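You operate a simulated robot arm through the tools that you are given. There is no shell and no other tool.

Carry out the task below with a simulated robot arm. There is one attempt and no reset: what you move stays moved.

## Task
Fit the blue cradle in the slide, then push the slide in and latch it.
Fine: the red cradle goes in the back pocket of the cradle rack; leave the handle up.
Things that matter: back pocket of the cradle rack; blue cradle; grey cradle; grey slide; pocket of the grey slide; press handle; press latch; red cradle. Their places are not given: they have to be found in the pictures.

The check looks at the end state, three seconds after you hand in, the way a careful person would. Anything else that was tipped, shoved, dropped, spilled or broken makes it a failure.

## Robot
A 7-joint arm with a fingered hand, fixed in place. Base frame: the origin is at the foot of the arm, x ahead of it, y to its left, z up. Lengths are in mm, angles in degrees, forces in N, time in s.
Its first joint turns from -166.0 to 166.0 degrees. Payload 4.7 kg.
The tool frame sits at the grasp point between the pads (the TCP): z along the fingers, y along the line on which they close. The tips reach 36 mm beyond it. Largest opening 120 mm; the body of the gripper starts 42 mm behind the TCP. The gripper is a hand of 5 fingers: y runs from the thumb to the fingers, the wrist lies at [-18, -122, -210] in the tool frame, and closing takes about 1.5 s.
Orientation is that of the tool frame in the base frame, as [roll, pitch, yaw] about the fixed x, y, z axes, in that order (R = Rz(yaw) Ry(pitch) Rx(roll)). With the fingers straight down and the wrist toward the robot, the tool's x, y and z point along [0, 1, 0], [1, 0, 0] and [0, 0, -1] of the base frame.

## Interface
- The arm moves only by the tool play_rows. Its argument "plan" is a list of rows, each an object (a shift or turn left out is 0, a gripper value left out holds the last) with "travel": the shift along the base's x, y, z in mm, a list of three; "rotation": the turn, a rotation vector about the base's x, y, z in degrees, a list of three; "gripper": the finger opening in mm, from 0 to 120. In form: [{"travel": [dx, dy, dz], "rotation": [wx, wy, wz], "gripper": gripper}, ...]. A call has 1 to 20 rows; each row is the pose to reach, as a shift and turn from the pose commanded when the call began. A row lasts 0.2 s, in which the tool goes at most 50 mm and 8.6 degrees; a call with a longer step from one row to the next is refused whole, and so is a gripper value outside its range. Where a pose cannot be reached the arm comes as near as it can. A force on the tool above 40 N (or 10 N above the force at the start of the call, whichever is more), or a blocked arm, ends the call early, and 0.2 s more pass. The fingers move at their own pace (about 45 mm/s each) and stop on an object; they squeeze with about 32 N. The grip force told is the motor's: it shows also when the fingers shut on nothing. Time passes only in rows, and 0.2 s behind the last, so rows that repeat a pose let the fingers close. The reply holds the time, the measured pose of the TCP, the force on the tool along the base axes, the opening and the grip force, in the units named above and with some noise, with the torque about the TCP (base axes, N m) and any sound that the robot's microphone picked up.
- Cameras (640 x 400 px; columns grow to the right, rows downward): "scene" is fixed at [400.2, -499.6, 1198.1]; the picture's right is [-0.58, 0.81, 0.00], its down [0.54, 0.38, -0.75] and it looks along [-0.61, -0.44, -0.66] (base axes); focal length 282 px, centre (320, 200). "wrist" rides on the gripper at [73, -91, -143] in the tool frame; the picture's right is [-0.80, 0.28, -0.53], its down [-0.53, -0.73, 0.42] and it looks along [-0.27, 0.62, 0.74] (tool axes); focal length 234 px, centre (320, 200).
- get_image(camera): a new picture of that camera. No time passes.
- set_grasp(shape): the hand has 5 fingers and takes this shape, open, in about a second: jaw (thumb against the fingers, like two jaws); tri (thumb and two fingers); tip (a fingertip pinch); poke (one finger out to press); point (the index stretched); flat (the hand flat); cup (the hand cupped); fist (a fist). The gripper value then closes the fingers along that shape, each until it touches; the sizes above hold for jaw. It gives what a move gives, with no picture.
- pixel_to_xyz(camera, pixels): for up to 12 pixels [column, row] of the newest picture of that camera ("zoom" is the newest enlarged one), the place [x, y, z] in the base frame of the surface seen there, good to about 2 mm. No time passes.
- inspect(camera, box): a new picture of the part [left, top, right, bottom] of that camera's present view, enlarged. No time passes.
- job_done(): hands the job in; it is judged then, once.

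Leave the gripper open and the arm clear of the work at the hand-in unless told otherwise.

The tools are called after "Emit:" by a JSON object that holds its "method" and its "body". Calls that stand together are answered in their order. play_rows: Moves the arm, as the interface text tells. Its arguments: {"type":"object","properties":{"plan":{"type":"array"}},"required":["plan"]} The other tools are called the same way: set_grasp (shape) gives the hand a shape; get_image (camera) takes a picture; pixel_to_xyz (camera, pixels) gives the place of the surface under pixels of a picture; inspect (camera, box) takes an enlarged picture of a part of a camera's view; job_done () hands the job in.

At the start:

```text
time: 0.0
ee_pos: [45.6, -497.5, 978.0]
orientation: [-179.9, 0.0, 90.0]
force: [0.2, 0.3, 0.5]
wrist_torque: [0.03, -0.02, 0.04]
finger_gap: 119.6
finger_force: 0.1
shape: jaw
```

scene: 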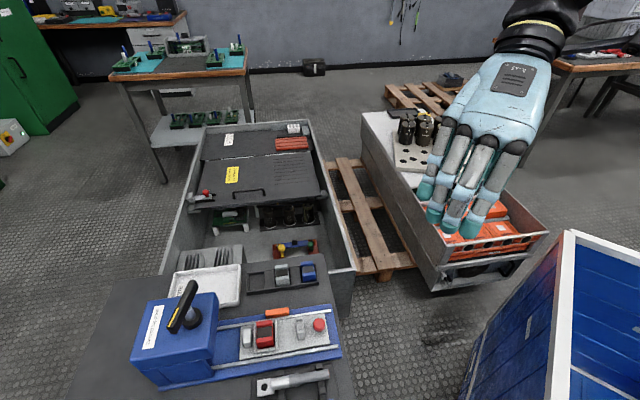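
wrist: 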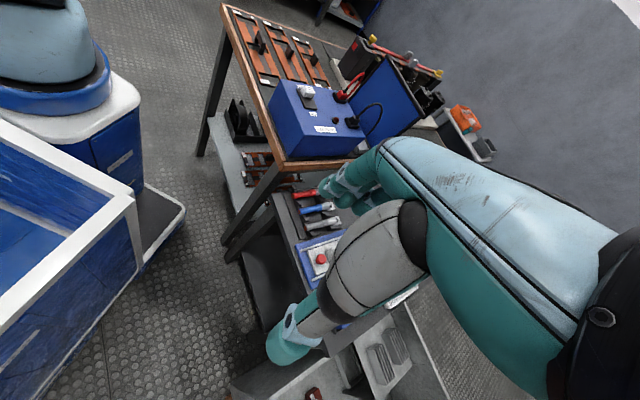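

I see a blue press with a black handle at around (185,310), a rail with a red cradle at (265,333), and a rack with grey/blue cradles at (283,273)/(308,271). I'll take enlarged pictures of that area first.

Emit:
{"method": "inspect", "body": {"camera": "scene", "box": [120, 230, 360, 400]}}

Emit:
{"method": "get_image", "body": {"camera": "scene"}}

```text
2.35 times, centred on (240, 315) of scene
```

zoom: 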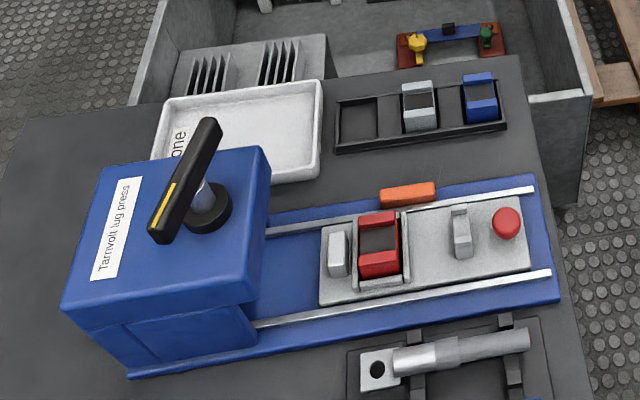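

```text
taken
```

scene: 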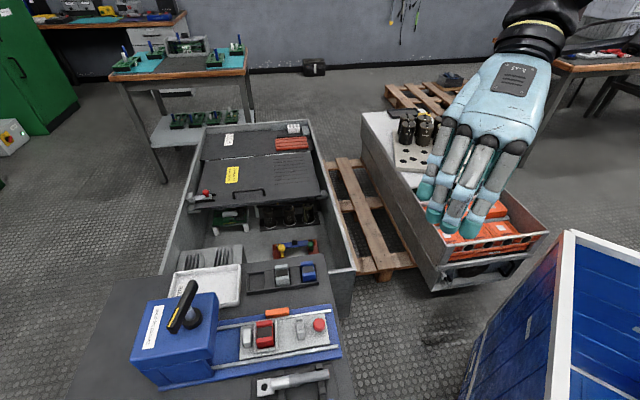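

The zoom shows the slide pulled out with the red cradle in its pocket at zoom (380,245). The rack has an empty pocket at zoom (360,120), grey at (420,105) and blue at (480,98). I'll look closer at both and get coordinates.

Emit:
{"method": "pixel_to_xyz", "body": {"camera": "zoom", "pixels": [[360, 120], [418, 88], [420, 110], [480, 78], [482, 100], [340, 150], [505, 128], [337, 103], [496, 72], [380, 220], [380, 240], [382, 265]]}}

Emit:
{"method": "pixel_to_xyz", "body": {"camera": "zoom", "pixels": [[338, 255], [461, 230], [505, 222], [408, 193], [207, 130], [158, 232], [205, 205], [524, 205], [528, 265], [322, 300], [323, 230], [530, 340]]}}

Emit:
{"method": "inspect", "body": {"camera": "scene", "box": [225, 300, 345, 375]}}

```text
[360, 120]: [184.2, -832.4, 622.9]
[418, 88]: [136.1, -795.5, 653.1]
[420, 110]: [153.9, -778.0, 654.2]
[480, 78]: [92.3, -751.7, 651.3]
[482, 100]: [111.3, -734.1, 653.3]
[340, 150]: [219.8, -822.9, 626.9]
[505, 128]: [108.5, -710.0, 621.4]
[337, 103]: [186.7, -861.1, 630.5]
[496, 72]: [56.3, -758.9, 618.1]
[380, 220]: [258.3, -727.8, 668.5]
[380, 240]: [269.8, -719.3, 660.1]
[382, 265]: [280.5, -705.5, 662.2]
```

```text
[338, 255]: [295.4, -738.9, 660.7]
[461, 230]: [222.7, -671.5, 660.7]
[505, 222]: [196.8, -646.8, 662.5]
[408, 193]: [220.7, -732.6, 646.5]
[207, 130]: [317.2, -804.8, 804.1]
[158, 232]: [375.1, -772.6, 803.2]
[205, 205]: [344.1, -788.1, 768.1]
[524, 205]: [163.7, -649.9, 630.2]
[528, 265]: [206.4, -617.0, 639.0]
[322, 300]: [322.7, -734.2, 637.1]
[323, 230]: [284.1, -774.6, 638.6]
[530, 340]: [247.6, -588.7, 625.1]
```

```text
5.33 times, centred on (285, 338) of scene
```

zoom: 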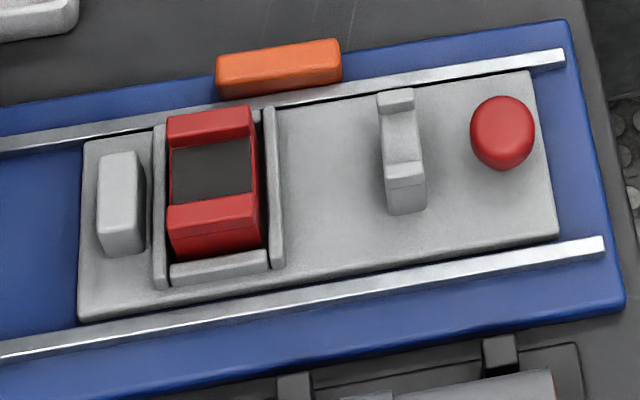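

The slide runs along roughly (0.73,-0.68) toward the press body. I'll measure the red cradle's edges, the pocket walls, the orange part and the catch in this zoom.

Emit:
{"method": "pixel_to_xyz", "body": {"camera": "zoom", "pixels": [[170, 120], [250, 110], [172, 140], [250, 130], [170, 212], [255, 205], [178, 250], [255, 240], [210, 170], [160, 200], [272, 190], [215, 268]]}}

Emit:
{"method": "pixel_to_xyz", "body": {"camera": "zoom", "pixels": [[225, 60], [335, 45], [220, 90], [335, 75], [280, 55], [395, 100], [405, 170], [408, 200], [500, 115], [500, 160], [320, 200], [120, 170]]}}

Emit:
{"method": "inspect", "body": {"camera": "scene", "box": [235, 245, 331, 305]}}

```text
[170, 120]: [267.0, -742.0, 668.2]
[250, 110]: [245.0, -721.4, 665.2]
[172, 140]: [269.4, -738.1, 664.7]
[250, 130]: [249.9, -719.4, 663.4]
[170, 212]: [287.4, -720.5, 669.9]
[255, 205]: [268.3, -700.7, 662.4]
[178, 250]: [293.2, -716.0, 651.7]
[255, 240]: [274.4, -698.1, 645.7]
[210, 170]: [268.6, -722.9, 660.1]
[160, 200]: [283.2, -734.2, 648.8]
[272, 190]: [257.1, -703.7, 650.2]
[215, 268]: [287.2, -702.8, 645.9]
```

```text
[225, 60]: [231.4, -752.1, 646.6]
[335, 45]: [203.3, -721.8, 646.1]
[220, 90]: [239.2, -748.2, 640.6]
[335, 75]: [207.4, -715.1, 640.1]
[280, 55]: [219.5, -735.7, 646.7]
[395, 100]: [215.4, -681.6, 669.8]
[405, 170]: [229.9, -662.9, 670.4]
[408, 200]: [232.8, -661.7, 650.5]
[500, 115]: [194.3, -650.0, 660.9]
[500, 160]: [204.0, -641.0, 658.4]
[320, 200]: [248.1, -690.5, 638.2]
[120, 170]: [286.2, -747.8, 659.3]
```

```text
6.67 times, centred on (283, 275) of scene
```

zoom: 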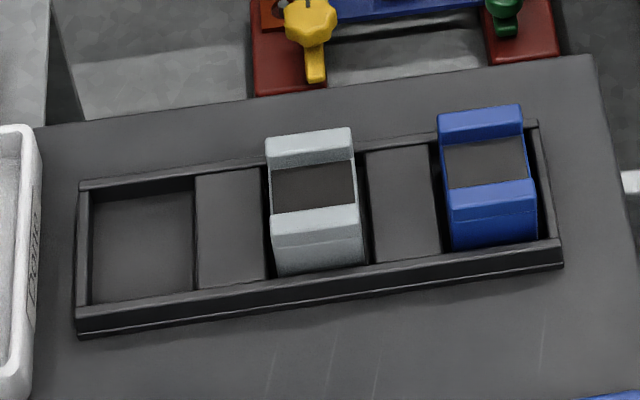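

Now I'll measure the rack: the empty pocket's corners, the grey and blue cradle edges.

Emit:
{"method": "pixel_to_xyz", "body": {"camera": "zoom", "pixels": [[92, 192], [190, 182], [98, 298], [190, 285], [140, 240], [230, 230], [84, 250], [140, 186], [140, 295], [78, 182], [80, 312], [560, 244]]}}

Emit:
{"method": "pixel_to_xyz", "body": {"camera": "zoom", "pixels": [[442, 120], [518, 110], [445, 140], [520, 132], [452, 190], [525, 182], [455, 212], [532, 205], [485, 165], [457, 240], [530, 232], [400, 210]]}}

Emit:
{"method": "pixel_to_xyz", "body": {"camera": "zoom", "pixels": [[270, 145], [348, 135], [275, 165], [350, 155], [278, 215], [355, 208], [278, 238], [360, 228], [312, 188], [282, 270], [360, 258], [535, 125]]}}

```text
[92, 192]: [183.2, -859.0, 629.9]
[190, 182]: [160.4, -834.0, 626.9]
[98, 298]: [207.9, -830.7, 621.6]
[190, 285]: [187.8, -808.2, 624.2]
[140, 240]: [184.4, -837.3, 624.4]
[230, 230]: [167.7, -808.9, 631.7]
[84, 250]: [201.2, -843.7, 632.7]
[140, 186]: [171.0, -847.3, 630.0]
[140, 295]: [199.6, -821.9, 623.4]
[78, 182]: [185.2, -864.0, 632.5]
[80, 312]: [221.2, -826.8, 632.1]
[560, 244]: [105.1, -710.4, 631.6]
```

```text
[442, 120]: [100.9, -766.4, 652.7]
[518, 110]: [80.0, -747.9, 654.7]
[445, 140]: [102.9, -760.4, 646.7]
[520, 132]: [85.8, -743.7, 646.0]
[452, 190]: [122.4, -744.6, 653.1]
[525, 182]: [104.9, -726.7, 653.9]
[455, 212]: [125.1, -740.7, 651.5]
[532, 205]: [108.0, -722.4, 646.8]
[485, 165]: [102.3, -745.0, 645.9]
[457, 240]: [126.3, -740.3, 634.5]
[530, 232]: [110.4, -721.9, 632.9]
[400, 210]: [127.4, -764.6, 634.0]
```

```text
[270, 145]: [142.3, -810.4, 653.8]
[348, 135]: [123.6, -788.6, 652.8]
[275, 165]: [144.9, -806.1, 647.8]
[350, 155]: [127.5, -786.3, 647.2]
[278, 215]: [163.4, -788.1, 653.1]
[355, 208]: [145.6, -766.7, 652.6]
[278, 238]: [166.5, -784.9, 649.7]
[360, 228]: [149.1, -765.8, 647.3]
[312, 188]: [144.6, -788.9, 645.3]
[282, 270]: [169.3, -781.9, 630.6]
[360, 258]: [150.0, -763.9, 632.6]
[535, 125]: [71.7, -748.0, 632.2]
```

The cradles sit on a 60 mm pitch along u≈(0.70,-0.71); the empty pocket is the farthest one, at about (186,-831). Before moving, I'll try the pinch hand shape to see how slim it is.

Emit:
{"method": "set_grasp", "body": {"shape": "tip"}}

Emit:
{"method": "get_image", "body": {"camera": "wrist"}}

Emit:
{"method": "inspect", "body": {"camera": "scene", "box": [400, 0, 600, 250]}}

```text
time: 0.9
ee_pos: [44.8, -497.3, 978.1]
orientation: [-180.0, 0.1, 90.0]
force: [-0.4, 0.1, -1.1]
wrist_torque: [-0.01, 0.02, 0.01]
finger_gap: 119.9
finger_force: 0.0
shape: tip
```

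```text
taken
```

wrist: 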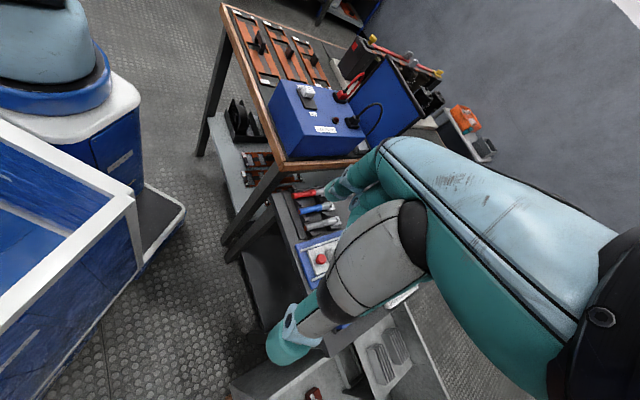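

```text
1.60 times, centred on (500, 125) of scene
```

zoom: 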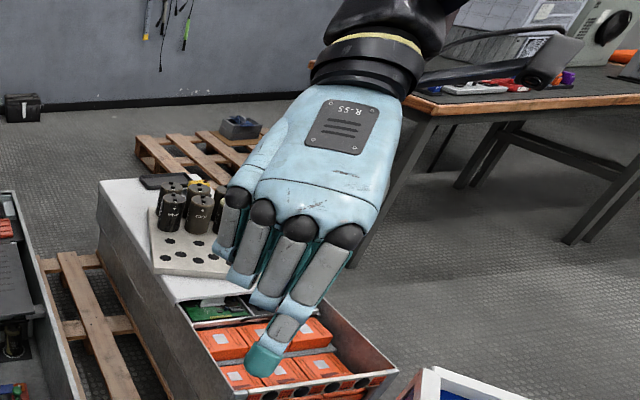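

The pinch shape leaves the index out and the others curled. I'll measure how far the curled fingers hang and where the index tip is.

Emit:
{"method": "pixel_to_xyz", "body": {"camera": "zoom", "pixels": [[263, 370], [255, 350], [282, 352], [285, 330], [265, 300], [238, 280], [222, 252], [310, 290], [298, 230], [345, 235], [237, 200], [262, 210]]}}

Emit:
{"method": "pixel_to_xyz", "body": {"camera": "wrist", "pixels": [[280, 355], [285, 318], [305, 325], [345, 265], [420, 250], [320, 195], [340, 180], [370, 165], [380, 215], [270, 345]]}}

```text
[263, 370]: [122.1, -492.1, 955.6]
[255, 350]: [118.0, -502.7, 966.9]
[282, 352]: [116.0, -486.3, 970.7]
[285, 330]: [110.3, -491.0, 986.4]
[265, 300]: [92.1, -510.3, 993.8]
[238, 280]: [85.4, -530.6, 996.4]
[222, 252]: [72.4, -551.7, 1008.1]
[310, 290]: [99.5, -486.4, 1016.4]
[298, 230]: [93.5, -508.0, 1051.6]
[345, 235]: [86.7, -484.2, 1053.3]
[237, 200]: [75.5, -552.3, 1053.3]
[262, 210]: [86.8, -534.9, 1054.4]
```

```text
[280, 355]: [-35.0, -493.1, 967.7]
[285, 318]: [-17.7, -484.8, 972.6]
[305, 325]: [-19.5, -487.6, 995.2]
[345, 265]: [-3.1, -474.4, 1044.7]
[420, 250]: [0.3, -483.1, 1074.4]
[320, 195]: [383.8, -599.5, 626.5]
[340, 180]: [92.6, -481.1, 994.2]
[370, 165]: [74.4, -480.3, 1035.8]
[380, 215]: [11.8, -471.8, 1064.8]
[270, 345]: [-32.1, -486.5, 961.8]
```

The index tip hangs about 28–36 mm below the TCP and the curled fingers stay about 12 mm above it, so the pinch suits the crowded cradles. Next I turn the hand -135° about z (tool x along the slide direction, wrist on the robot side) and move above the red cradle at about z=900, well above everything.

Emit:
{"method": "play_rows", "body": {"plan": [{"travel": [0, 0, 0], "rotation": [0, 0, -8.4]}, {"travel": [10, -10, 0], "rotation": [0, 0, -16.8]}, {"travel": [25, -25, 0], "rotation": [0, 0, -25.2]}, {"travel": [40, -40, 0], "rotation": [0, 0, -33.6]}, {"travel": [55, -55, 0], "rotation": [0, 0, -42.0]}, {"travel": [70, -70, 0], "rotation": [0, 0, -50.4]}, {"travel": [85, -85, 0], "rotation": [0, 0, -58.8]}, {"travel": [100, -100, 0], "rotation": [0, 0, -67.2]}, {"travel": [115, -115, 0], "rotation": [0, 0, -75.6]}, {"travel": [130, -130, -10], "rotation": [0, 0, -84.0]}, {"travel": [145, -145, -20], "rotation": [0, 0, -92.4]}, {"travel": [160, -160, -30], "rotation": [0, 0, -100.8]}, {"travel": [175, -175, -40], "rotation": [0, 0, -109.2]}, {"travel": [190, -190, -50], "rotation": [0, 0, -117.6]}, {"travel": [205, -205, -60], "rotation": [0, 0, -126.0]}, {"travel": [220, -220, -70], "rotation": [0, 0, -134.4]}, {"travel": [223, -225, -78], "rotation": [0, 0, -135.0]}, {"travel": [223, -225, -78], "rotation": [0, 0, -135.0], "gripper": 70}, {"travel": [223, -225, -78], "rotation": [0, 0, -135.0], "gripper": 70}, {"travel": [223, -225, -78], "rotation": [0, 0, -135.0], "gripper": 70}]}}

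Emit:
{"method": "get_image", "body": {"camera": "wrist"}}

Emit:
{"method": "get_image", "body": {"camera": "scene"}}

```text
time: 5.1
ee_pos: [267.1, -721.7, 898.8]
orientation: [180.0, -0.1, -45.0]
force: [0.0, 0.6, -0.2]
wrist_torque: [0.0, 0.0, 0.05]
finger_gap: 70.5
finger_force: 0.0
shape: tip
```

```text
taken
```

wrist: 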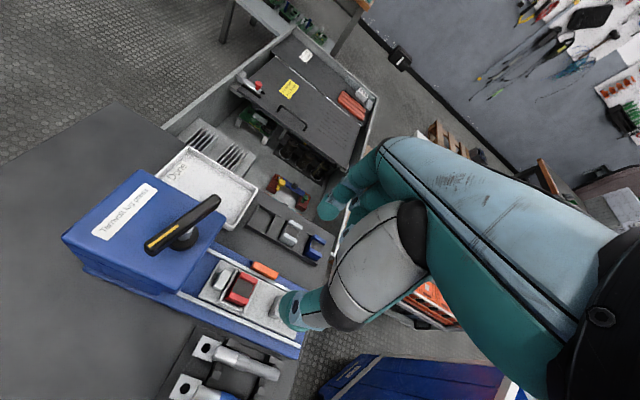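

```text
taken
```

scene: 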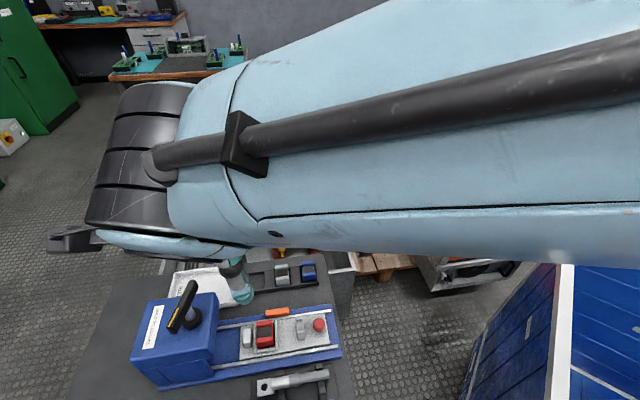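

The pose was reached, and the wrist view shows the press, slide and rack. I'll zoom in there for better measurements of the slide area and the rack.

Emit:
{"method": "inspect", "body": {"camera": "wrist", "box": [180, 240, 308, 340]}}

Emit:
{"method": "pixel_to_xyz", "body": {"camera": "wrist", "pixels": [[290, 320], [283, 300], [325, 210], [330, 195], [340, 190]]}}

```text
4.00 times, centred on (244, 290) of wrist
```

zoom: 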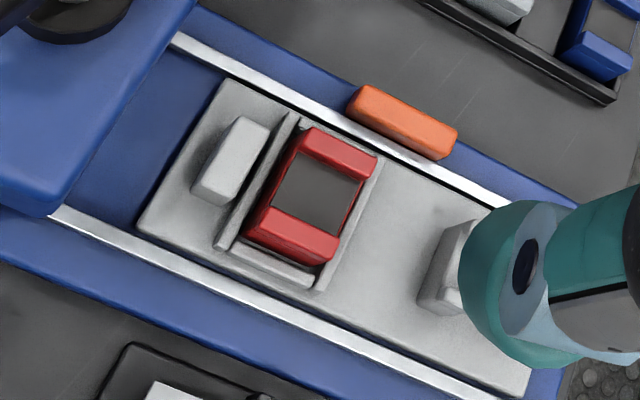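

```text
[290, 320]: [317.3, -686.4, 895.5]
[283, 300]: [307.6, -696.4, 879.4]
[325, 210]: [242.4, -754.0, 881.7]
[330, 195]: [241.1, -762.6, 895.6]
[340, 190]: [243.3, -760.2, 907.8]
```

I'll read the red cradle's corners, the pocket walls and the block and catch from this zoom.

Emit:
{"method": "pixel_to_xyz", "body": {"camera": "zoom", "pixels": [[314, 131], [374, 159], [304, 150], [361, 176], [276, 211], [336, 239], [268, 224], [326, 254], [318, 190], [297, 122], [375, 175], [290, 272]]}}

Emit:
{"method": "pixel_to_xyz", "body": {"camera": "zoom", "pixels": [[240, 125], [265, 135], [205, 185], [228, 195], [365, 90], [450, 130], [352, 108], [440, 155], [405, 120], [460, 225], [440, 285], [300, 120]]}}

Emit:
{"method": "inspect", "body": {"camera": "wrist", "box": [232, 180, 340, 270]}}

```text
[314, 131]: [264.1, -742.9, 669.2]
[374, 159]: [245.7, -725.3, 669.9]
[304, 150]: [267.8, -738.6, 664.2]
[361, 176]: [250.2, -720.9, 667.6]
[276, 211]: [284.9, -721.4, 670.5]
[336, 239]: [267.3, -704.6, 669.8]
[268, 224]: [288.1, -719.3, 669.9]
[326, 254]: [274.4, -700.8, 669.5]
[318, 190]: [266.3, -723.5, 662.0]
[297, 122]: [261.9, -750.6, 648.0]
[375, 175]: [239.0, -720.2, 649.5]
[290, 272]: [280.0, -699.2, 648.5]
```

```text
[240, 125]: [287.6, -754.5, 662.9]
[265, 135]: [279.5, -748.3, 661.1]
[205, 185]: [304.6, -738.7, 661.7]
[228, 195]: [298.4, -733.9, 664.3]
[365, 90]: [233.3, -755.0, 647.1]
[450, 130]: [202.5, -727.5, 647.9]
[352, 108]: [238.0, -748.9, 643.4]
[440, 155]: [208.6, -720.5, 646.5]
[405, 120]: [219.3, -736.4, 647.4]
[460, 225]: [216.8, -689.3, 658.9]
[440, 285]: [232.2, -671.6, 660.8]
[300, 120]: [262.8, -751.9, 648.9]
```

```text
4.44 times, centred on (286, 225) of wrist
```

zoom: 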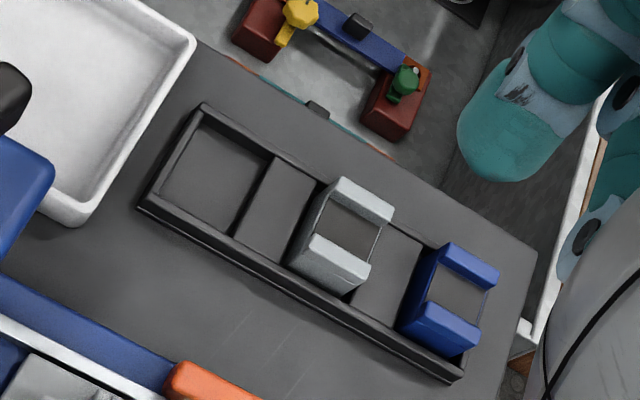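

Red cradle centre is about (268,-722), top z≈670. Now I'll measure the rack's empty pocket and the blue and grey cradles in this new zoom.

Emit:
{"method": "pixel_to_xyz", "body": {"camera": "zoom", "pixels": [[203, 122], [266, 160], [235, 228], [163, 190], [215, 175], [270, 200], [202, 104], [140, 203], [175, 150], [235, 138], [195, 215], [464, 378]]}}

Emit:
{"method": "pixel_to_xyz", "body": {"camera": "zoom", "pixels": [[342, 180], [390, 210], [332, 196], [380, 225], [316, 238], [368, 268], [309, 254], [360, 285], [348, 225], [340, 262], [350, 195], [370, 225]]}}

Emit:
{"method": "pixel_to_xyz", "body": {"camera": "zoom", "pixels": [[449, 246], [496, 273], [440, 260], [488, 288], [425, 305], [478, 335], [418, 320], [470, 350], [457, 295], [450, 325], [375, 265], [410, 345]]}}

```text
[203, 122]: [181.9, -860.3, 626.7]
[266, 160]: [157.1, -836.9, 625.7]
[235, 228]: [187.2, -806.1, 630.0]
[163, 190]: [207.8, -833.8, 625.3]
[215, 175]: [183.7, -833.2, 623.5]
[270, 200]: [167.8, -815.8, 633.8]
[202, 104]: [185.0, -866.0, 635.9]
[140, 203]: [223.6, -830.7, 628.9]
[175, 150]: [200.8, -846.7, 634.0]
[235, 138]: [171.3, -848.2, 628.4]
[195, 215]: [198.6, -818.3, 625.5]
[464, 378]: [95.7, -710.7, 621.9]
```

```text
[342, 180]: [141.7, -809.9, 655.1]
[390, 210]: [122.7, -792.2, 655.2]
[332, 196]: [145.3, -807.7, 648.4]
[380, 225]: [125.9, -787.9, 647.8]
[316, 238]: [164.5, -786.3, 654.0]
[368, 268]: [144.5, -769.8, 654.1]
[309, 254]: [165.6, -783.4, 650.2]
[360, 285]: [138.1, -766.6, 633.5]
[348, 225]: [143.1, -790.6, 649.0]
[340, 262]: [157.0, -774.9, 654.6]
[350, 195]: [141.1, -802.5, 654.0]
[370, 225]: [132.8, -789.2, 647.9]
```

```text
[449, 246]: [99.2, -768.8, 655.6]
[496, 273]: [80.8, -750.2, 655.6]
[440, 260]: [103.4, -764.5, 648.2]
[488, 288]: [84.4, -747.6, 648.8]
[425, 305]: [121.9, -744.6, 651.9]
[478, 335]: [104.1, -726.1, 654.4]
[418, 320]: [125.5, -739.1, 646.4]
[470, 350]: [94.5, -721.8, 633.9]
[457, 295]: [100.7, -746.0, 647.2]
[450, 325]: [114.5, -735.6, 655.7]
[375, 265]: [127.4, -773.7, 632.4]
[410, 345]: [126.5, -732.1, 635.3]
```

The pocket's centre comes out at about (184.5,-832.5) with floor z≈623, and cradles are about 30 x 42 x 31 mm. Now I lower the open pinch over the red cradle to TCP z≈735 and check the alignment.

Emit:
{"method": "play_rows", "body": {"plan": [{"travel": [0, 0, -25], "gripper": 70}, {"travel": [0, 0, -60]}, {"travel": [0, 0, -95]}, {"travel": [0, 0, -130]}, {"travel": [0, 0, -155]}, {"travel": [0, 0, -165]}, {"travel": [0, 0, -165]}]}}

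Emit:
{"method": "get_image", "body": {"camera": "wrist"}}

Emit:
{"method": "inspect", "body": {"camera": "wrist", "box": [240, 180, 400, 300]}}

```text
time: 6.7
ee_pos: [268.6, -722.5, 735.1]
orientation: [-179.9, 0.0, -45.0]
force: [-0.2, -0.7, 0.1]
wrist_torque: [0.03, -0.03, 0.0]
finger_gap: 70.4
finger_force: 0.2
shape: tip
```

```text
taken
```

wrist: 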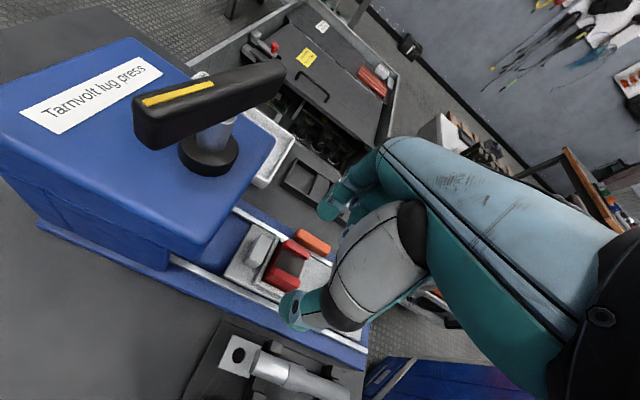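

```text
3.33 times, centred on (320, 240) of wrist
```

zoom: 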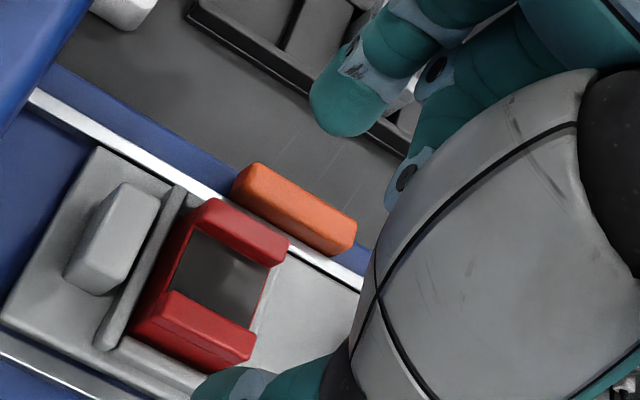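

The fingers straddle the cradle. I'll read the cradle's corners, the fingertips and the orange part again from this nearer view.

Emit:
{"method": "pixel_to_xyz", "body": {"camera": "zoom", "pixels": [[208, 201], [286, 240], [170, 295], [252, 335], [162, 315], [248, 360], [195, 222], [270, 262], [340, 125], [320, 95], [200, 385], [220, 275]]}}

Emit:
{"method": "pixel_to_xyz", "body": {"camera": "zoom", "pixels": [[258, 166], [352, 222], [240, 190], [330, 245], [300, 200], [345, 270], [180, 205], [110, 335], [128, 188], [155, 205], [70, 275], [100, 290]]}}

```text
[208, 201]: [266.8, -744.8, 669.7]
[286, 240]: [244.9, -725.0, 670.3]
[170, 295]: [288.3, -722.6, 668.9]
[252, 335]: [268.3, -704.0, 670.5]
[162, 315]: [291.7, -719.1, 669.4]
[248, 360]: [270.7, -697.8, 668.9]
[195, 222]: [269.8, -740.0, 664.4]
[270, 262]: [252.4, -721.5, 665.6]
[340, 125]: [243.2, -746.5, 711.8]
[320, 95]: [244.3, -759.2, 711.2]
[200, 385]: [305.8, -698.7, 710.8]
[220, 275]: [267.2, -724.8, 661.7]
```

```text
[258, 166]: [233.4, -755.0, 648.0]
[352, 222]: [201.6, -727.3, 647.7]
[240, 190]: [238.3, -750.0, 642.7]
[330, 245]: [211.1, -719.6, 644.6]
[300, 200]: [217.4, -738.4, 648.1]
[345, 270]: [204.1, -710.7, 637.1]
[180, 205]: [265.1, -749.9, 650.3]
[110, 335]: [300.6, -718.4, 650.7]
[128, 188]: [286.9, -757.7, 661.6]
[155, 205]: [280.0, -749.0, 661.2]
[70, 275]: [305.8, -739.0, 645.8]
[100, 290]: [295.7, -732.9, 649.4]
```

The cradle's centre is (268.5,-722) and the TCP is right over it. I lower to TCP z≈690, so the tips stay just above the pocket walls at z≈650, and look again before closing.

Emit:
{"method": "play_rows", "body": {"plan": [{"travel": [0, 0, -12], "gripper": 66}, {"travel": [0, 0, -24]}, {"travel": [0, 0, -34]}, {"travel": [0, 0, -42]}, {"travel": [0, 0, -45]}, {"travel": [0, 0, -45]}]}}

Emit:
{"method": "inspect", "body": {"camera": "wrist", "box": [260, 180, 388, 280]}}

Emit:
{"method": "get_image", "body": {"camera": "scene"}}

```text
time: 8.1
ee_pos: [266.4, -720.8, 689.9]
orientation: [180.0, 0.0, -44.9]
force: [0.3, 0.4, 0.3]
wrist_torque: [-0.02, -0.01, -0.01]
finger_gap: 66.3
finger_force: 0.1
shape: tip
```

```text
4.00 times, centred on (324, 230) of wrist
```

zoom: 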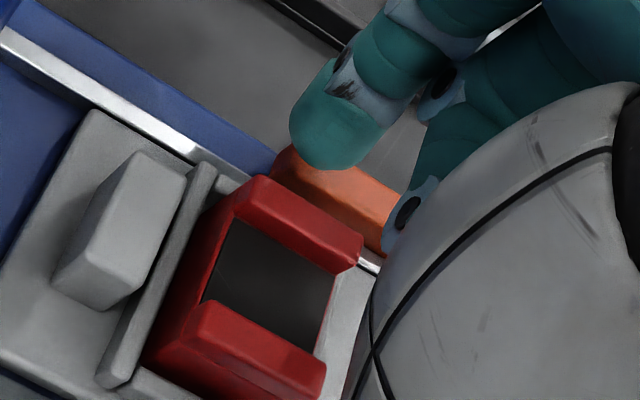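

```text
taken
```

scene: 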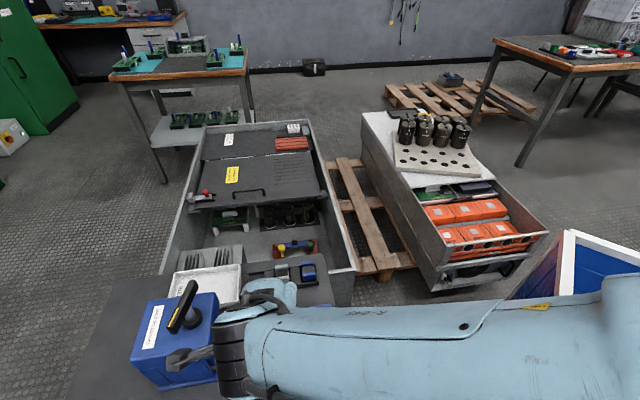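

The index tip is level with the cradle's upper part and forces read zero. I'll check the fingertip height once before closing.

Emit:
{"method": "pixel_to_xyz", "body": {"camera": "zoom", "pixels": [[325, 168], [345, 166], [300, 150], [295, 125], [365, 155], [402, 215], [262, 180], [350, 235], [330, 180]]}}

```text
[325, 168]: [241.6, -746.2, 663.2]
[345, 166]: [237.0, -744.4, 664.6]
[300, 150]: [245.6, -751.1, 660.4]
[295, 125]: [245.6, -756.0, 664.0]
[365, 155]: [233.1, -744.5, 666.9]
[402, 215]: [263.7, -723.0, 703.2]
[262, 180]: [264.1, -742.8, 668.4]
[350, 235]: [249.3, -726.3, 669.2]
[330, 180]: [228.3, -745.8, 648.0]
```

The index tip's lowest seen point is z≈660, so I lower 4 mm more, then close onto the cradle's end faces.

Emit:
{"method": "play_rows", "body": {"plan": [{"travel": [0, 0, -2], "gripper": 66}, {"travel": [0, 0, -4], "gripper": 55}, {"travel": [0, 0, -4], "gripper": 45}, {"travel": [0, 0, -4], "gripper": 36}, {"travel": [0, 0, -4], "gripper": 30}, {"travel": [0, 0, -4], "gripper": 30}, {"travel": [0, 0, -4], "gripper": 30}, {"travel": [0, 0, -4], "gripper": 30}]}}

Emit:
{"method": "inspect", "body": {"camera": "wrist", "box": [260, 180, 388, 280]}}

```text
time: 9.9
ee_pos: [268.1, -721.1, 685.4]
orientation: [180.0, 0.0, -45.0]
force: [-0.3, -1.5, -0.1]
wrist_torque: [-0.02, 0.02, 0.01]
finger_gap: 35.2
finger_force: 32.3
shape: tip
```

```text
4.00 times, centred on (324, 230) of wrist
```

zoom: 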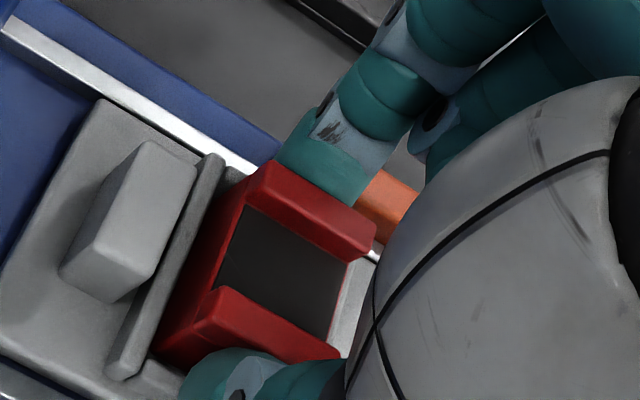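

Grip is confirmed: gap 35.2 mm, 32 N. I now lift straight up slowly, then faster.

Emit:
{"method": "play_rows", "body": {"plan": [{"travel": [0, 0, 3], "gripper": 30}, {"travel": [0, 0, 7]}, {"travel": [0, 0, 12]}, {"travel": [0, 0, 20]}, {"travel": [0, 0, 35]}, {"travel": [0, 0, 50]}, {"travel": [0, 0, 65]}, {"travel": [0, 0, 80]}, {"travel": [0, 0, 80]}]}}

Emit:
{"method": "get_image", "body": {"camera": "wrist"}}

Emit:
{"method": "inspect", "body": {"camera": "wrist", "box": [240, 180, 368, 280]}}

```text
time: 11.9
ee_pos: [268.5, -721.8, 767.0]
orientation: [-180.0, 0.0, -45.1]
force: [-1.0, 0.5, -2.1]
wrist_torque: [-0.01, -0.02, -0.04]
finger_gap: 34.9
finger_force: 31.3
shape: tip
```

```text
taken
```

wrist: 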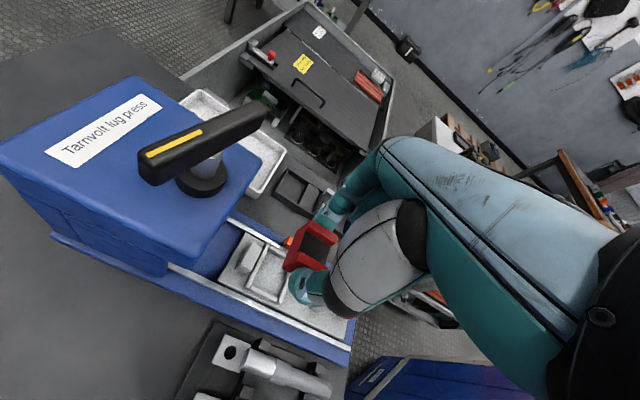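

```text
4.00 times, centred on (304, 230) of wrist
```

zoom: 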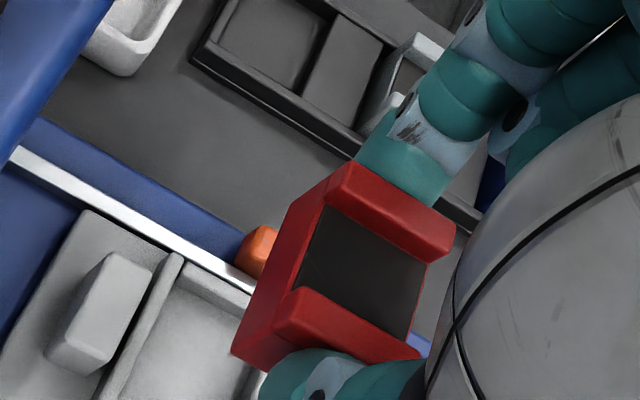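

The red cradle is lifted and level. I'll measure its corners in the hand to get the offset to the TCP, and look at the pocket from here too.

Emit:
{"method": "pixel_to_xyz", "body": {"camera": "zoom", "pixels": [[345, 165], [452, 222], [330, 195], [436, 255], [305, 290], [415, 348], [285, 315], [355, 265], [255, 350], [240, 350], [430, 250], [365, 360]]}}

Emit:
{"method": "pixel_to_xyz", "body": {"camera": "zoom", "pixels": [[235, 2], [325, 28], [205, 55], [295, 88], [260, 40], [340, 60], [180, 255], [245, 300], [170, 390], [155, 260], [200, 340], [120, 380]]}}

```text
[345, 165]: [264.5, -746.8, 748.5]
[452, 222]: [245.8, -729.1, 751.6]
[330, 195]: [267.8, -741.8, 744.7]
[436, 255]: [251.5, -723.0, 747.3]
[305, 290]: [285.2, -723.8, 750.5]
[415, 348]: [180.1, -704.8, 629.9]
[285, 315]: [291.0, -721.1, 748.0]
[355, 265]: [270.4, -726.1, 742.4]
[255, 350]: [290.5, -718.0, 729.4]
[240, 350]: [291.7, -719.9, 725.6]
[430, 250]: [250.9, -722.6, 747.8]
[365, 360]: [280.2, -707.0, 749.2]
```

```text
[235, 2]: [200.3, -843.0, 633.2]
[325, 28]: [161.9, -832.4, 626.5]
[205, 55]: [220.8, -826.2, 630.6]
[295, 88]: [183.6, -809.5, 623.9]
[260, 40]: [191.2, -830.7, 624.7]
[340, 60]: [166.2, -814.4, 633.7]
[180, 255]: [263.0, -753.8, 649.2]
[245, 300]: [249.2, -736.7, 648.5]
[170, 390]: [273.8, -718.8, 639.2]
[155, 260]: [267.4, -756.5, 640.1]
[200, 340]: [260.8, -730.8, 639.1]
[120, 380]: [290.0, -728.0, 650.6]
```

The cradle's top is 16 mm below the TCP, as expected. The wrist camera's bracket may pass near the press handle when I reach the back pocket, so I'll measure the handle's extents first.

Emit:
{"method": "inspect", "body": {"camera": "wrist", "box": [120, 80, 290, 230]}}

Emit:
{"method": "pixel_to_xyz", "body": {"camera": "wrist", "pixels": [[141, 160], [150, 183], [180, 175], [230, 148], [264, 115], [258, 105], [235, 107], [200, 128], [160, 150], [205, 170], [202, 187], [262, 125]]}}

```text
2.67 times, centred on (205, 155) of wrist
```

zoom: 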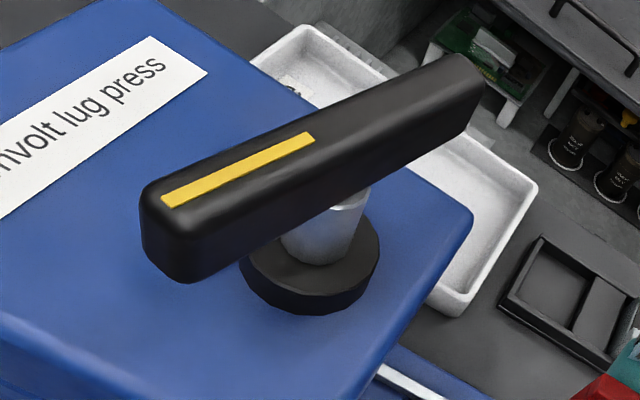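

```text
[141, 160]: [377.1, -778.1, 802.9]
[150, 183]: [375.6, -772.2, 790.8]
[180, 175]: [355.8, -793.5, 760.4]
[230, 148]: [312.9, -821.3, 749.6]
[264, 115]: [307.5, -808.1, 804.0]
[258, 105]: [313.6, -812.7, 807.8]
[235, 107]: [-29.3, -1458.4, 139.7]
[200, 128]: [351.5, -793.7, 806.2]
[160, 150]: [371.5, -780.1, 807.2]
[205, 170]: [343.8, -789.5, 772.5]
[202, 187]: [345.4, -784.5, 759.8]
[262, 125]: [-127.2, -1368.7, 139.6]
```

The handle end is at about (307,-810) with its top at z≈807. At the back pocket my camera bracket would sit at about (300,-820), z≈814, so it would hit. I'll set the red cradle back in the slide pocket, straight down at the same pose, and regrasp it with the hand tilted 20° about the grip axis, which swings the bracket well clear.

Emit:
{"method": "play_rows", "body": {"plan": [{"travel": [0, 0, -20], "gripper": 30}, {"travel": [0, 0, -40]}, {"travel": [0, 0, -55]}, {"travel": [0, 0, -64]}, {"travel": [0, 0, -68]}, {"travel": [0, 0, -71]}, {"travel": [0, 0, -74]}, {"travel": [0, 0, -77]}, {"travel": [0, 0, -79.5]}, {"travel": [0, 0, -79.5]}]}}

Emit:
{"method": "inspect", "body": {"camera": "wrist", "box": [260, 180, 388, 280]}}

```text
time: 14.1
ee_pos: [267.3, -721.4, 686.6]
orientation: [-180.0, 0.1, -45.0]
force: [-0.1, 0.8, -2.1]
wrist_torque: [0.01, 0.03, 0.02]
finger_gap: 35.0
finger_force: 32.4
shape: tip
```

```text
4.00 times, centred on (324, 230) of wrist
```

zoom: 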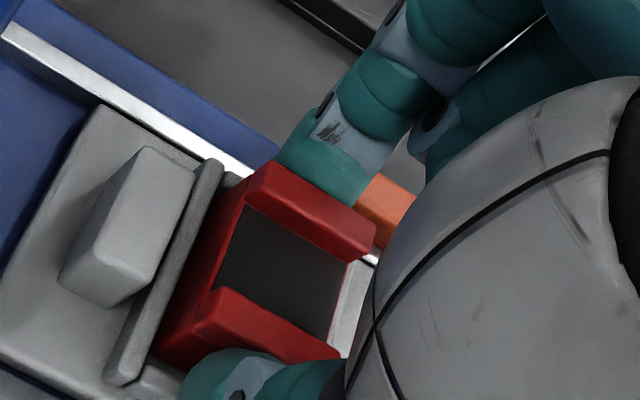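

The cradle is back in its pocket. I open the fingers, rise 60 mm, then tilt 20° about v while shifting 9 mm toward -u so the tips stay over the cradle's middle.

Emit:
{"method": "play_rows", "body": {"plan": [{"travel": [0, 0, 0], "gripper": 40}, {"travel": [0, 0, 0], "gripper": 55}, {"travel": [0, 0, 0], "gripper": 66}, {"travel": [0, 0, 0], "gripper": 66}, {"travel": [0, 0, 15]}, {"travel": [0, 0, 35]}, {"travel": [0, 0, 60]}, {"travel": [-2, 2, 60], "rotation": [-4.95, -4.95, 0]}, {"travel": [-4.5, 4.5, 60], "rotation": [-9.9, -9.9, 0]}, {"travel": [-6.4, 6.4, 60], "rotation": [-14.14, -14.14, 0]}, {"travel": [-6.4, 6.4, 60], "rotation": [-14.14, -14.14, 0]}]}}

Emit:
{"method": "get_image", "body": {"camera": "wrist"}}

Emit:
{"method": "inspect", "body": {"camera": "wrist", "box": [240, 180, 400, 300]}}

```text
time: 16.5
ee_pos: [262.5, -715.0, 744.8]
orientation: [180.0, -20.0, -45.0]
force: [-0.3, 0.2, 0.3]
wrist_torque: [0.02, -0.03, 0.01]
finger_gap: 65.4
finger_force: 0.1
shape: tip
```

```text
taken
```

wrist: 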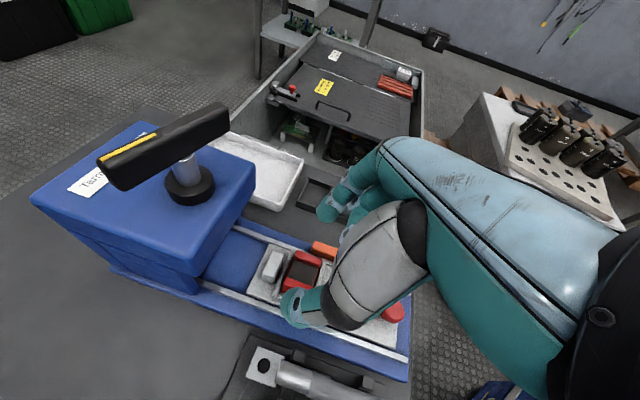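

```text
3.33 times, centred on (320, 240) of wrist
```

zoom: 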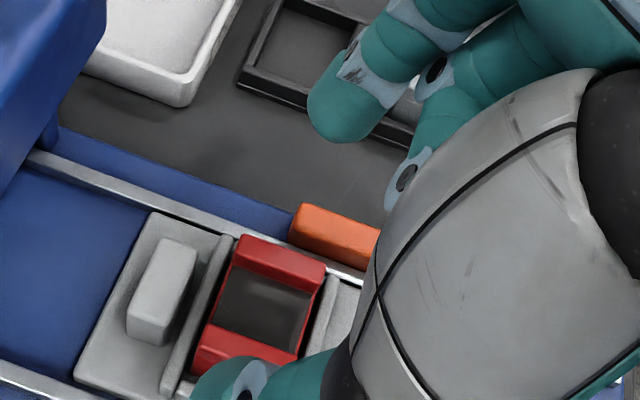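

The tilt is in place, and the thumb and index still straddle the cradle. I descend to TCP z≈688 with the opening at 57, so the index clears the orange part, then close.

Emit:
{"method": "play_rows", "body": {"plan": [{"travel": [0, 0, -12], "gripper": 57}, {"travel": [0, 0, -25]}, {"travel": [0, 0, -38]}, {"travel": [0, 0, -48]}, {"travel": [0, 0, -55]}, {"travel": [0, 0, -58.5]}, {"travel": [0, 0, -58.5], "gripper": 48}, {"travel": [0, 0, -58.5], "gripper": 40}, {"travel": [0, 0, -58.5], "gripper": 30}, {"travel": [0, 0, -58.5], "gripper": 30}, {"travel": [0, 0, -58.5], "gripper": 30}, {"travel": [0, 0, -58.5], "gripper": 30}]}}

Emit:
{"method": "inspect", "body": {"camera": "wrist", "box": [260, 180, 388, 280]}}

```text
time: 19.1
ee_pos: [262.2, -714.7, 687.9]
orientation: [180.0, -20.0, -44.9]
force: [0.0, 0.7, 0.3]
wrist_torque: [0.01, -0.04, 0.02]
finger_gap: 34.7
finger_force: 32.1
shape: tip
```

```text
4.00 times, centred on (324, 230) of wrist
```

zoom: 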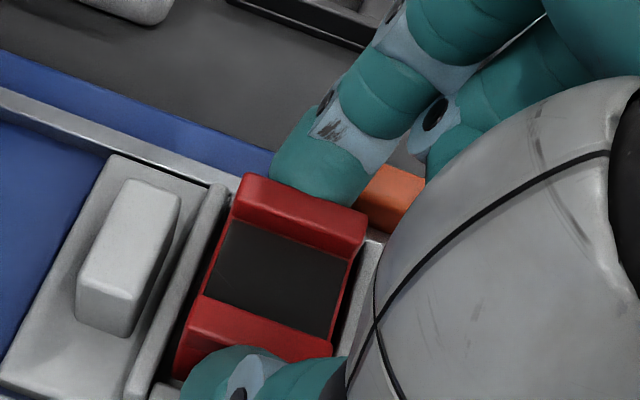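

Gripped again (gap 34.7, 32 N). I lift straight up 85 mm.

Emit:
{"method": "play_rows", "body": {"plan": [{"travel": [0, 0, 3], "gripper": 30}, {"travel": [0, 0, 7]}, {"travel": [0, 0, 12]}, {"travel": [0, 0, 22]}, {"travel": [0, 0, 40]}, {"travel": [0, 0, 60]}, {"travel": [0, 0, 85]}, {"travel": [0, 0, 85]}]}}

Emit:
{"method": "get_image", "body": {"camera": "wrist"}}

Emit:
{"method": "inspect", "body": {"camera": "wrist", "box": [240, 180, 368, 280]}}

```text
time: 20.9
ee_pos: [261.4, -715.1, 773.2]
orientation: [180.0, -20.0, -45.1]
force: [0.3, -0.1, -1.3]
wrist_torque: [0.0, 0.03, -0.01]
finger_gap: 34.6
finger_force: 32.3
shape: tip
```

```text
taken
```

wrist: 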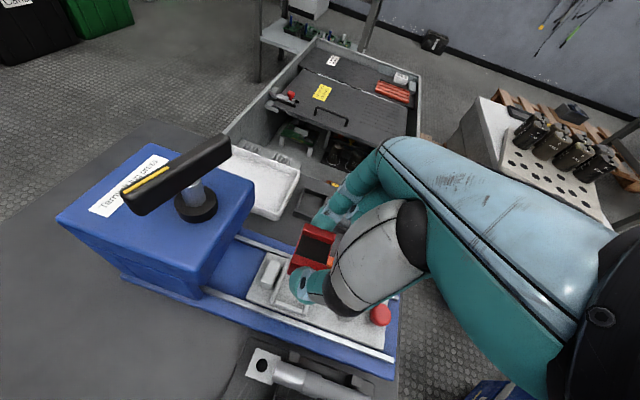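

```text
4.00 times, centred on (304, 230) of wrist
```

zoom: 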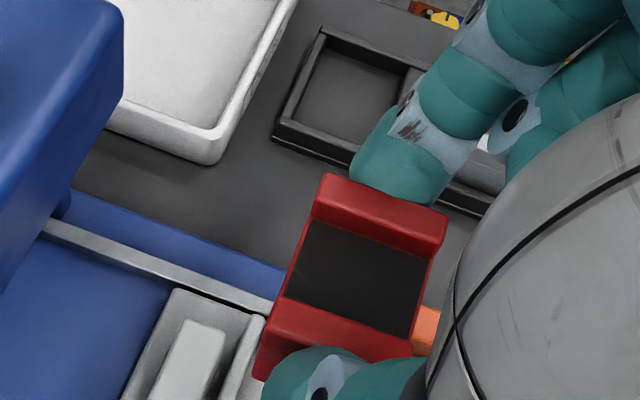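

Held and level. I'll measure the cradle corners and pocket corners in this same picture.

Emit:
{"method": "pixel_to_xyz", "body": {"camera": "zoom", "pixels": [[328, 178], [444, 215], [315, 212], [436, 252], [286, 302], [412, 345], [268, 340], [350, 260], [262, 375], [425, 300], [300, 270], [420, 240]]}}

Emit:
{"method": "pixel_to_xyz", "body": {"camera": "zoom", "pixels": [[322, 42], [402, 75], [298, 112], [370, 142], [345, 85], [320, 28], [275, 128], [310, 75], [360, 48], [335, 125], [220, 155], [200, 140]]}}

```text
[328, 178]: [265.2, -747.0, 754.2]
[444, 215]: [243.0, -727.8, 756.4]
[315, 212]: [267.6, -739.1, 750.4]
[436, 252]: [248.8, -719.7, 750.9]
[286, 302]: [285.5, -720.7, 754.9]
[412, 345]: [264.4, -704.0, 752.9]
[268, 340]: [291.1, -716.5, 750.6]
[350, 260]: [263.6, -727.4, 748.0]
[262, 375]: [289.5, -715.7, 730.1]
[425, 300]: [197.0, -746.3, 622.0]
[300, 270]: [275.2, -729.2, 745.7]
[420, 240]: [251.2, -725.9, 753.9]
```

```text
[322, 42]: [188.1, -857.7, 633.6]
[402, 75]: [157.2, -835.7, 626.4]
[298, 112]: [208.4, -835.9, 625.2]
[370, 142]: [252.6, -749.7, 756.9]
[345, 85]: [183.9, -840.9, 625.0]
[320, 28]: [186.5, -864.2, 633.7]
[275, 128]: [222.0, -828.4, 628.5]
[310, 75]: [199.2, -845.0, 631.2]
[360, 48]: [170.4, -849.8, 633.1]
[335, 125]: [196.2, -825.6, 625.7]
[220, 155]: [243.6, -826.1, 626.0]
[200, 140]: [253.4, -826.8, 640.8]
```

The cradle hangs about 3 mm further toward -v in the hand than planned, so I'll correct at the pocket by comparing in one picture. Next I carry it at this height to above the empty pocket, then lower until the cradle's bottom is at about z 662, still above its neighbour.

Emit:
{"method": "play_rows", "body": {"plan": [{"travel": [-10, -13, 0], "gripper": 30}, {"travel": [-28, -36, 0]}, {"travel": [-46, -60, 0]}, {"travel": [-64, -84, 0]}, {"travel": [-78, -102, 0]}, {"travel": [-83, -109, 0]}, {"travel": [-83, -109, -20]}, {"travel": [-83, -109, -40]}, {"travel": [-83, -109, -55]}, {"travel": [-83, -109, -62]}, {"travel": [-83, -109, -62]}]}}

Emit:
{"method": "get_image", "body": {"camera": "wrist"}}

Emit:
{"method": "inspect", "body": {"camera": "wrist", "box": [250, 190, 378, 290]}}

Emit:
{"method": "get_image", "body": {"camera": "scene"}}

```text
time: 23.3
ee_pos: [179.0, -825.1, 708.4]
orientation: [179.9, -20.0, -44.9]
force: [0.4, -0.3, -2.5]
wrist_torque: [0.04, 0.01, 0.01]
finger_gap: 34.5
finger_force: 32.2
shape: tip
```

```text
taken
```

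wrist: 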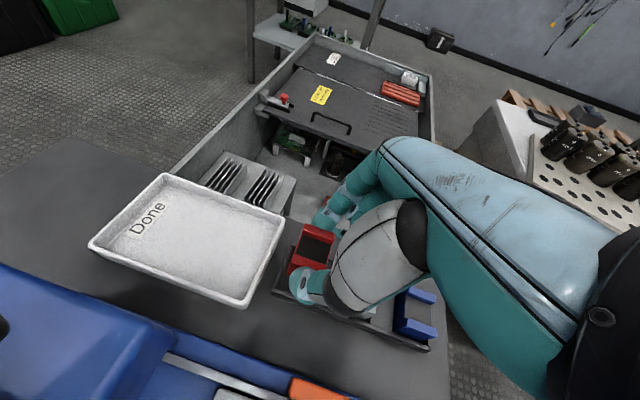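

```text
4.00 times, centred on (314, 240) of wrist
```

zoom: 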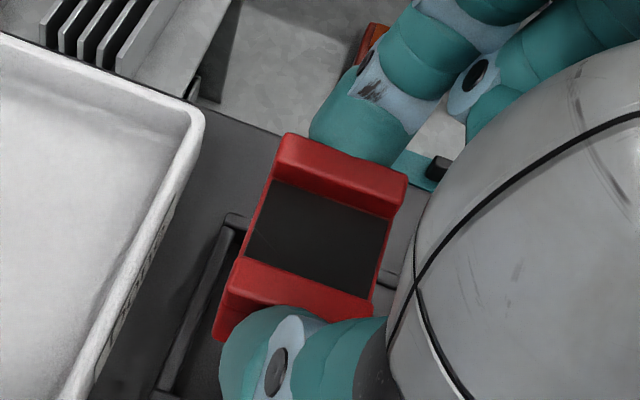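

```text
taken
```

scene: 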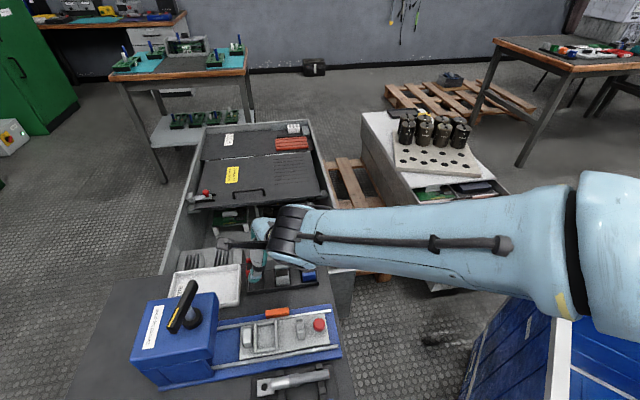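

The arm now leaves the rack visible from the scene camera. I'll zoom in there to see the cradle against the pocket, alongside measurements from the wrist zoom.

Emit:
{"method": "pixel_to_xyz", "body": {"camera": "zoom", "pixels": [[285, 137], [405, 178], [275, 172], [393, 212], [242, 265], [365, 300], [228, 300], [318, 235], [230, 220], [165, 390], [388, 280], [218, 330]]}}

Emit:
{"method": "inspect", "body": {"camera": "scene", "box": [230, 240, 326, 300]}}

```text
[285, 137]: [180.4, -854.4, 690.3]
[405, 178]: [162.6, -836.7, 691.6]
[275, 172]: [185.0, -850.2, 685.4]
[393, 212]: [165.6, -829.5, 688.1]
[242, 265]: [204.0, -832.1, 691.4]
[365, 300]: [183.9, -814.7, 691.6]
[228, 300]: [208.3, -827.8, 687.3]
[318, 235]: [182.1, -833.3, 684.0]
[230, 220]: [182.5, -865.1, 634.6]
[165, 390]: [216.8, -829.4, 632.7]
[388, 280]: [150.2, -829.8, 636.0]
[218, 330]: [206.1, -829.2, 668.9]
```

```text
6.67 times, centred on (278, 270) of scene
```

zoom: 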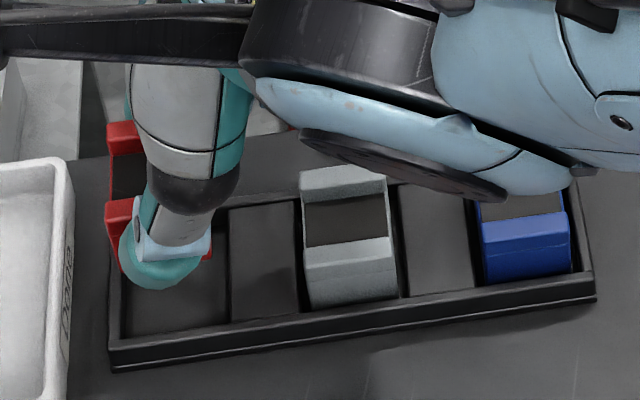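

The cradle's centre reads about (184.4,-832.4) and the pocket's about (185.3,-831.8), close enough to continue. I lower 22 mm so that its bottom is just above the rack's rim, and compare directly.

Emit:
{"method": "play_rows", "body": {"plan": [{"travel": [0.3, 0.3, -6], "gripper": 30}, {"travel": [0.3, 0.3, -12]}, {"travel": [0.3, 0.3, -18]}, {"travel": [0.3, 0.3, -22]}, {"travel": [0.3, 0.3, -22]}]}}

Emit:
{"method": "inspect", "body": {"camera": "scene", "box": [236, 245, 300, 285]}}

Emit:
{"method": "inspect", "body": {"camera": "wrist", "box": [260, 200, 356, 275]}}

```text
time: 24.5
ee_pos: [178.6, -825.8, 687.2]
orientation: [180.0, -20.0, -45.0]
force: [-0.7, -0.3, -2.0]
wrist_torque: [0.01, 0.01, 0.02]
finger_gap: 35.0
finger_force: 32.2
shape: tip
```

```text
10.00 times, centred on (268, 265) of scene
```

zoom: 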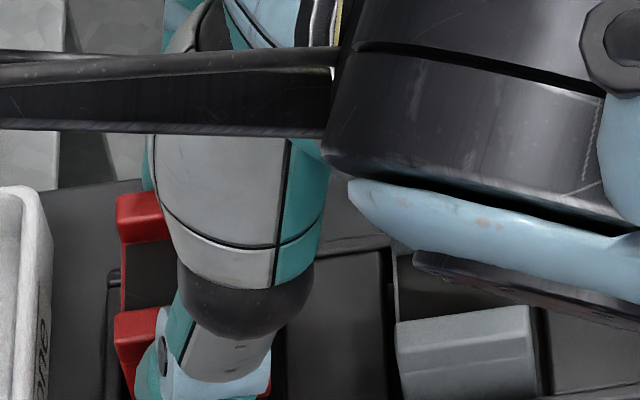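

```text
5.33 times, centred on (308, 238) of wrist
```

zoom: 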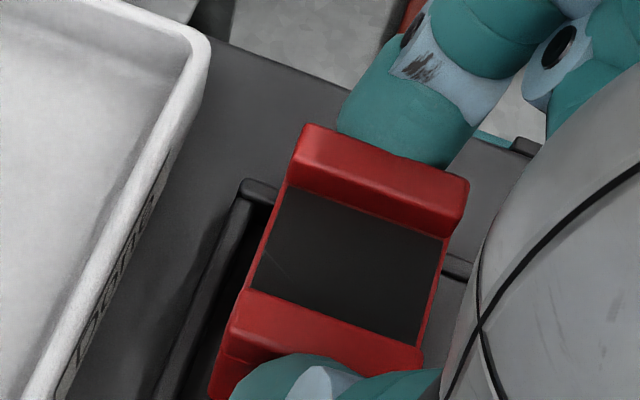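

I need the lower part of the scene view, where the cradle's bottom meets the pocket. I'll zoom there and read edges from both.

Emit:
{"method": "pixel_to_xyz", "body": {"camera": "zoom", "pixels": [[310, 130], [466, 183], [245, 190], [275, 200], [440, 260], [465, 265], [250, 295], [412, 345], [230, 340], [210, 385], [185, 350], [215, 330]]}}

Emit:
{"method": "inspect", "body": {"camera": "scene", "box": [236, 265, 292, 300]}}

```text
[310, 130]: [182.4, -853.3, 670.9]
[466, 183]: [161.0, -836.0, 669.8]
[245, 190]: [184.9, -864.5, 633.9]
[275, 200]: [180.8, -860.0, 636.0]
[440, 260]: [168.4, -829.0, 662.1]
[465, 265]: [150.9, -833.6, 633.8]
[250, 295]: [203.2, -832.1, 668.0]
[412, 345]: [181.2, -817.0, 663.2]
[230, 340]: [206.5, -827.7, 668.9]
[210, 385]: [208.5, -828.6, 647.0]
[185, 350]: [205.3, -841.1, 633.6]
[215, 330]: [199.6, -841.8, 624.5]
```

```text
11.43 times, centred on (264, 282) of scene
```

zoom: 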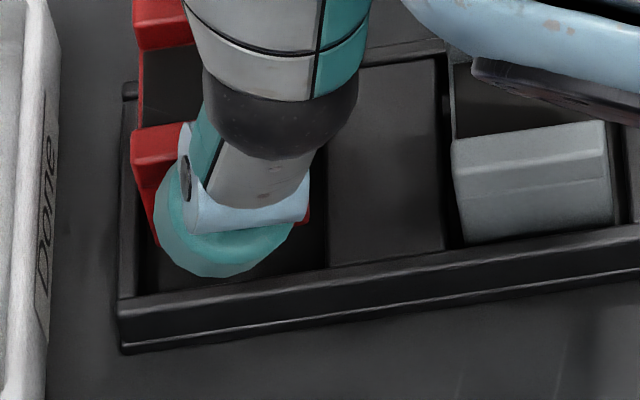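

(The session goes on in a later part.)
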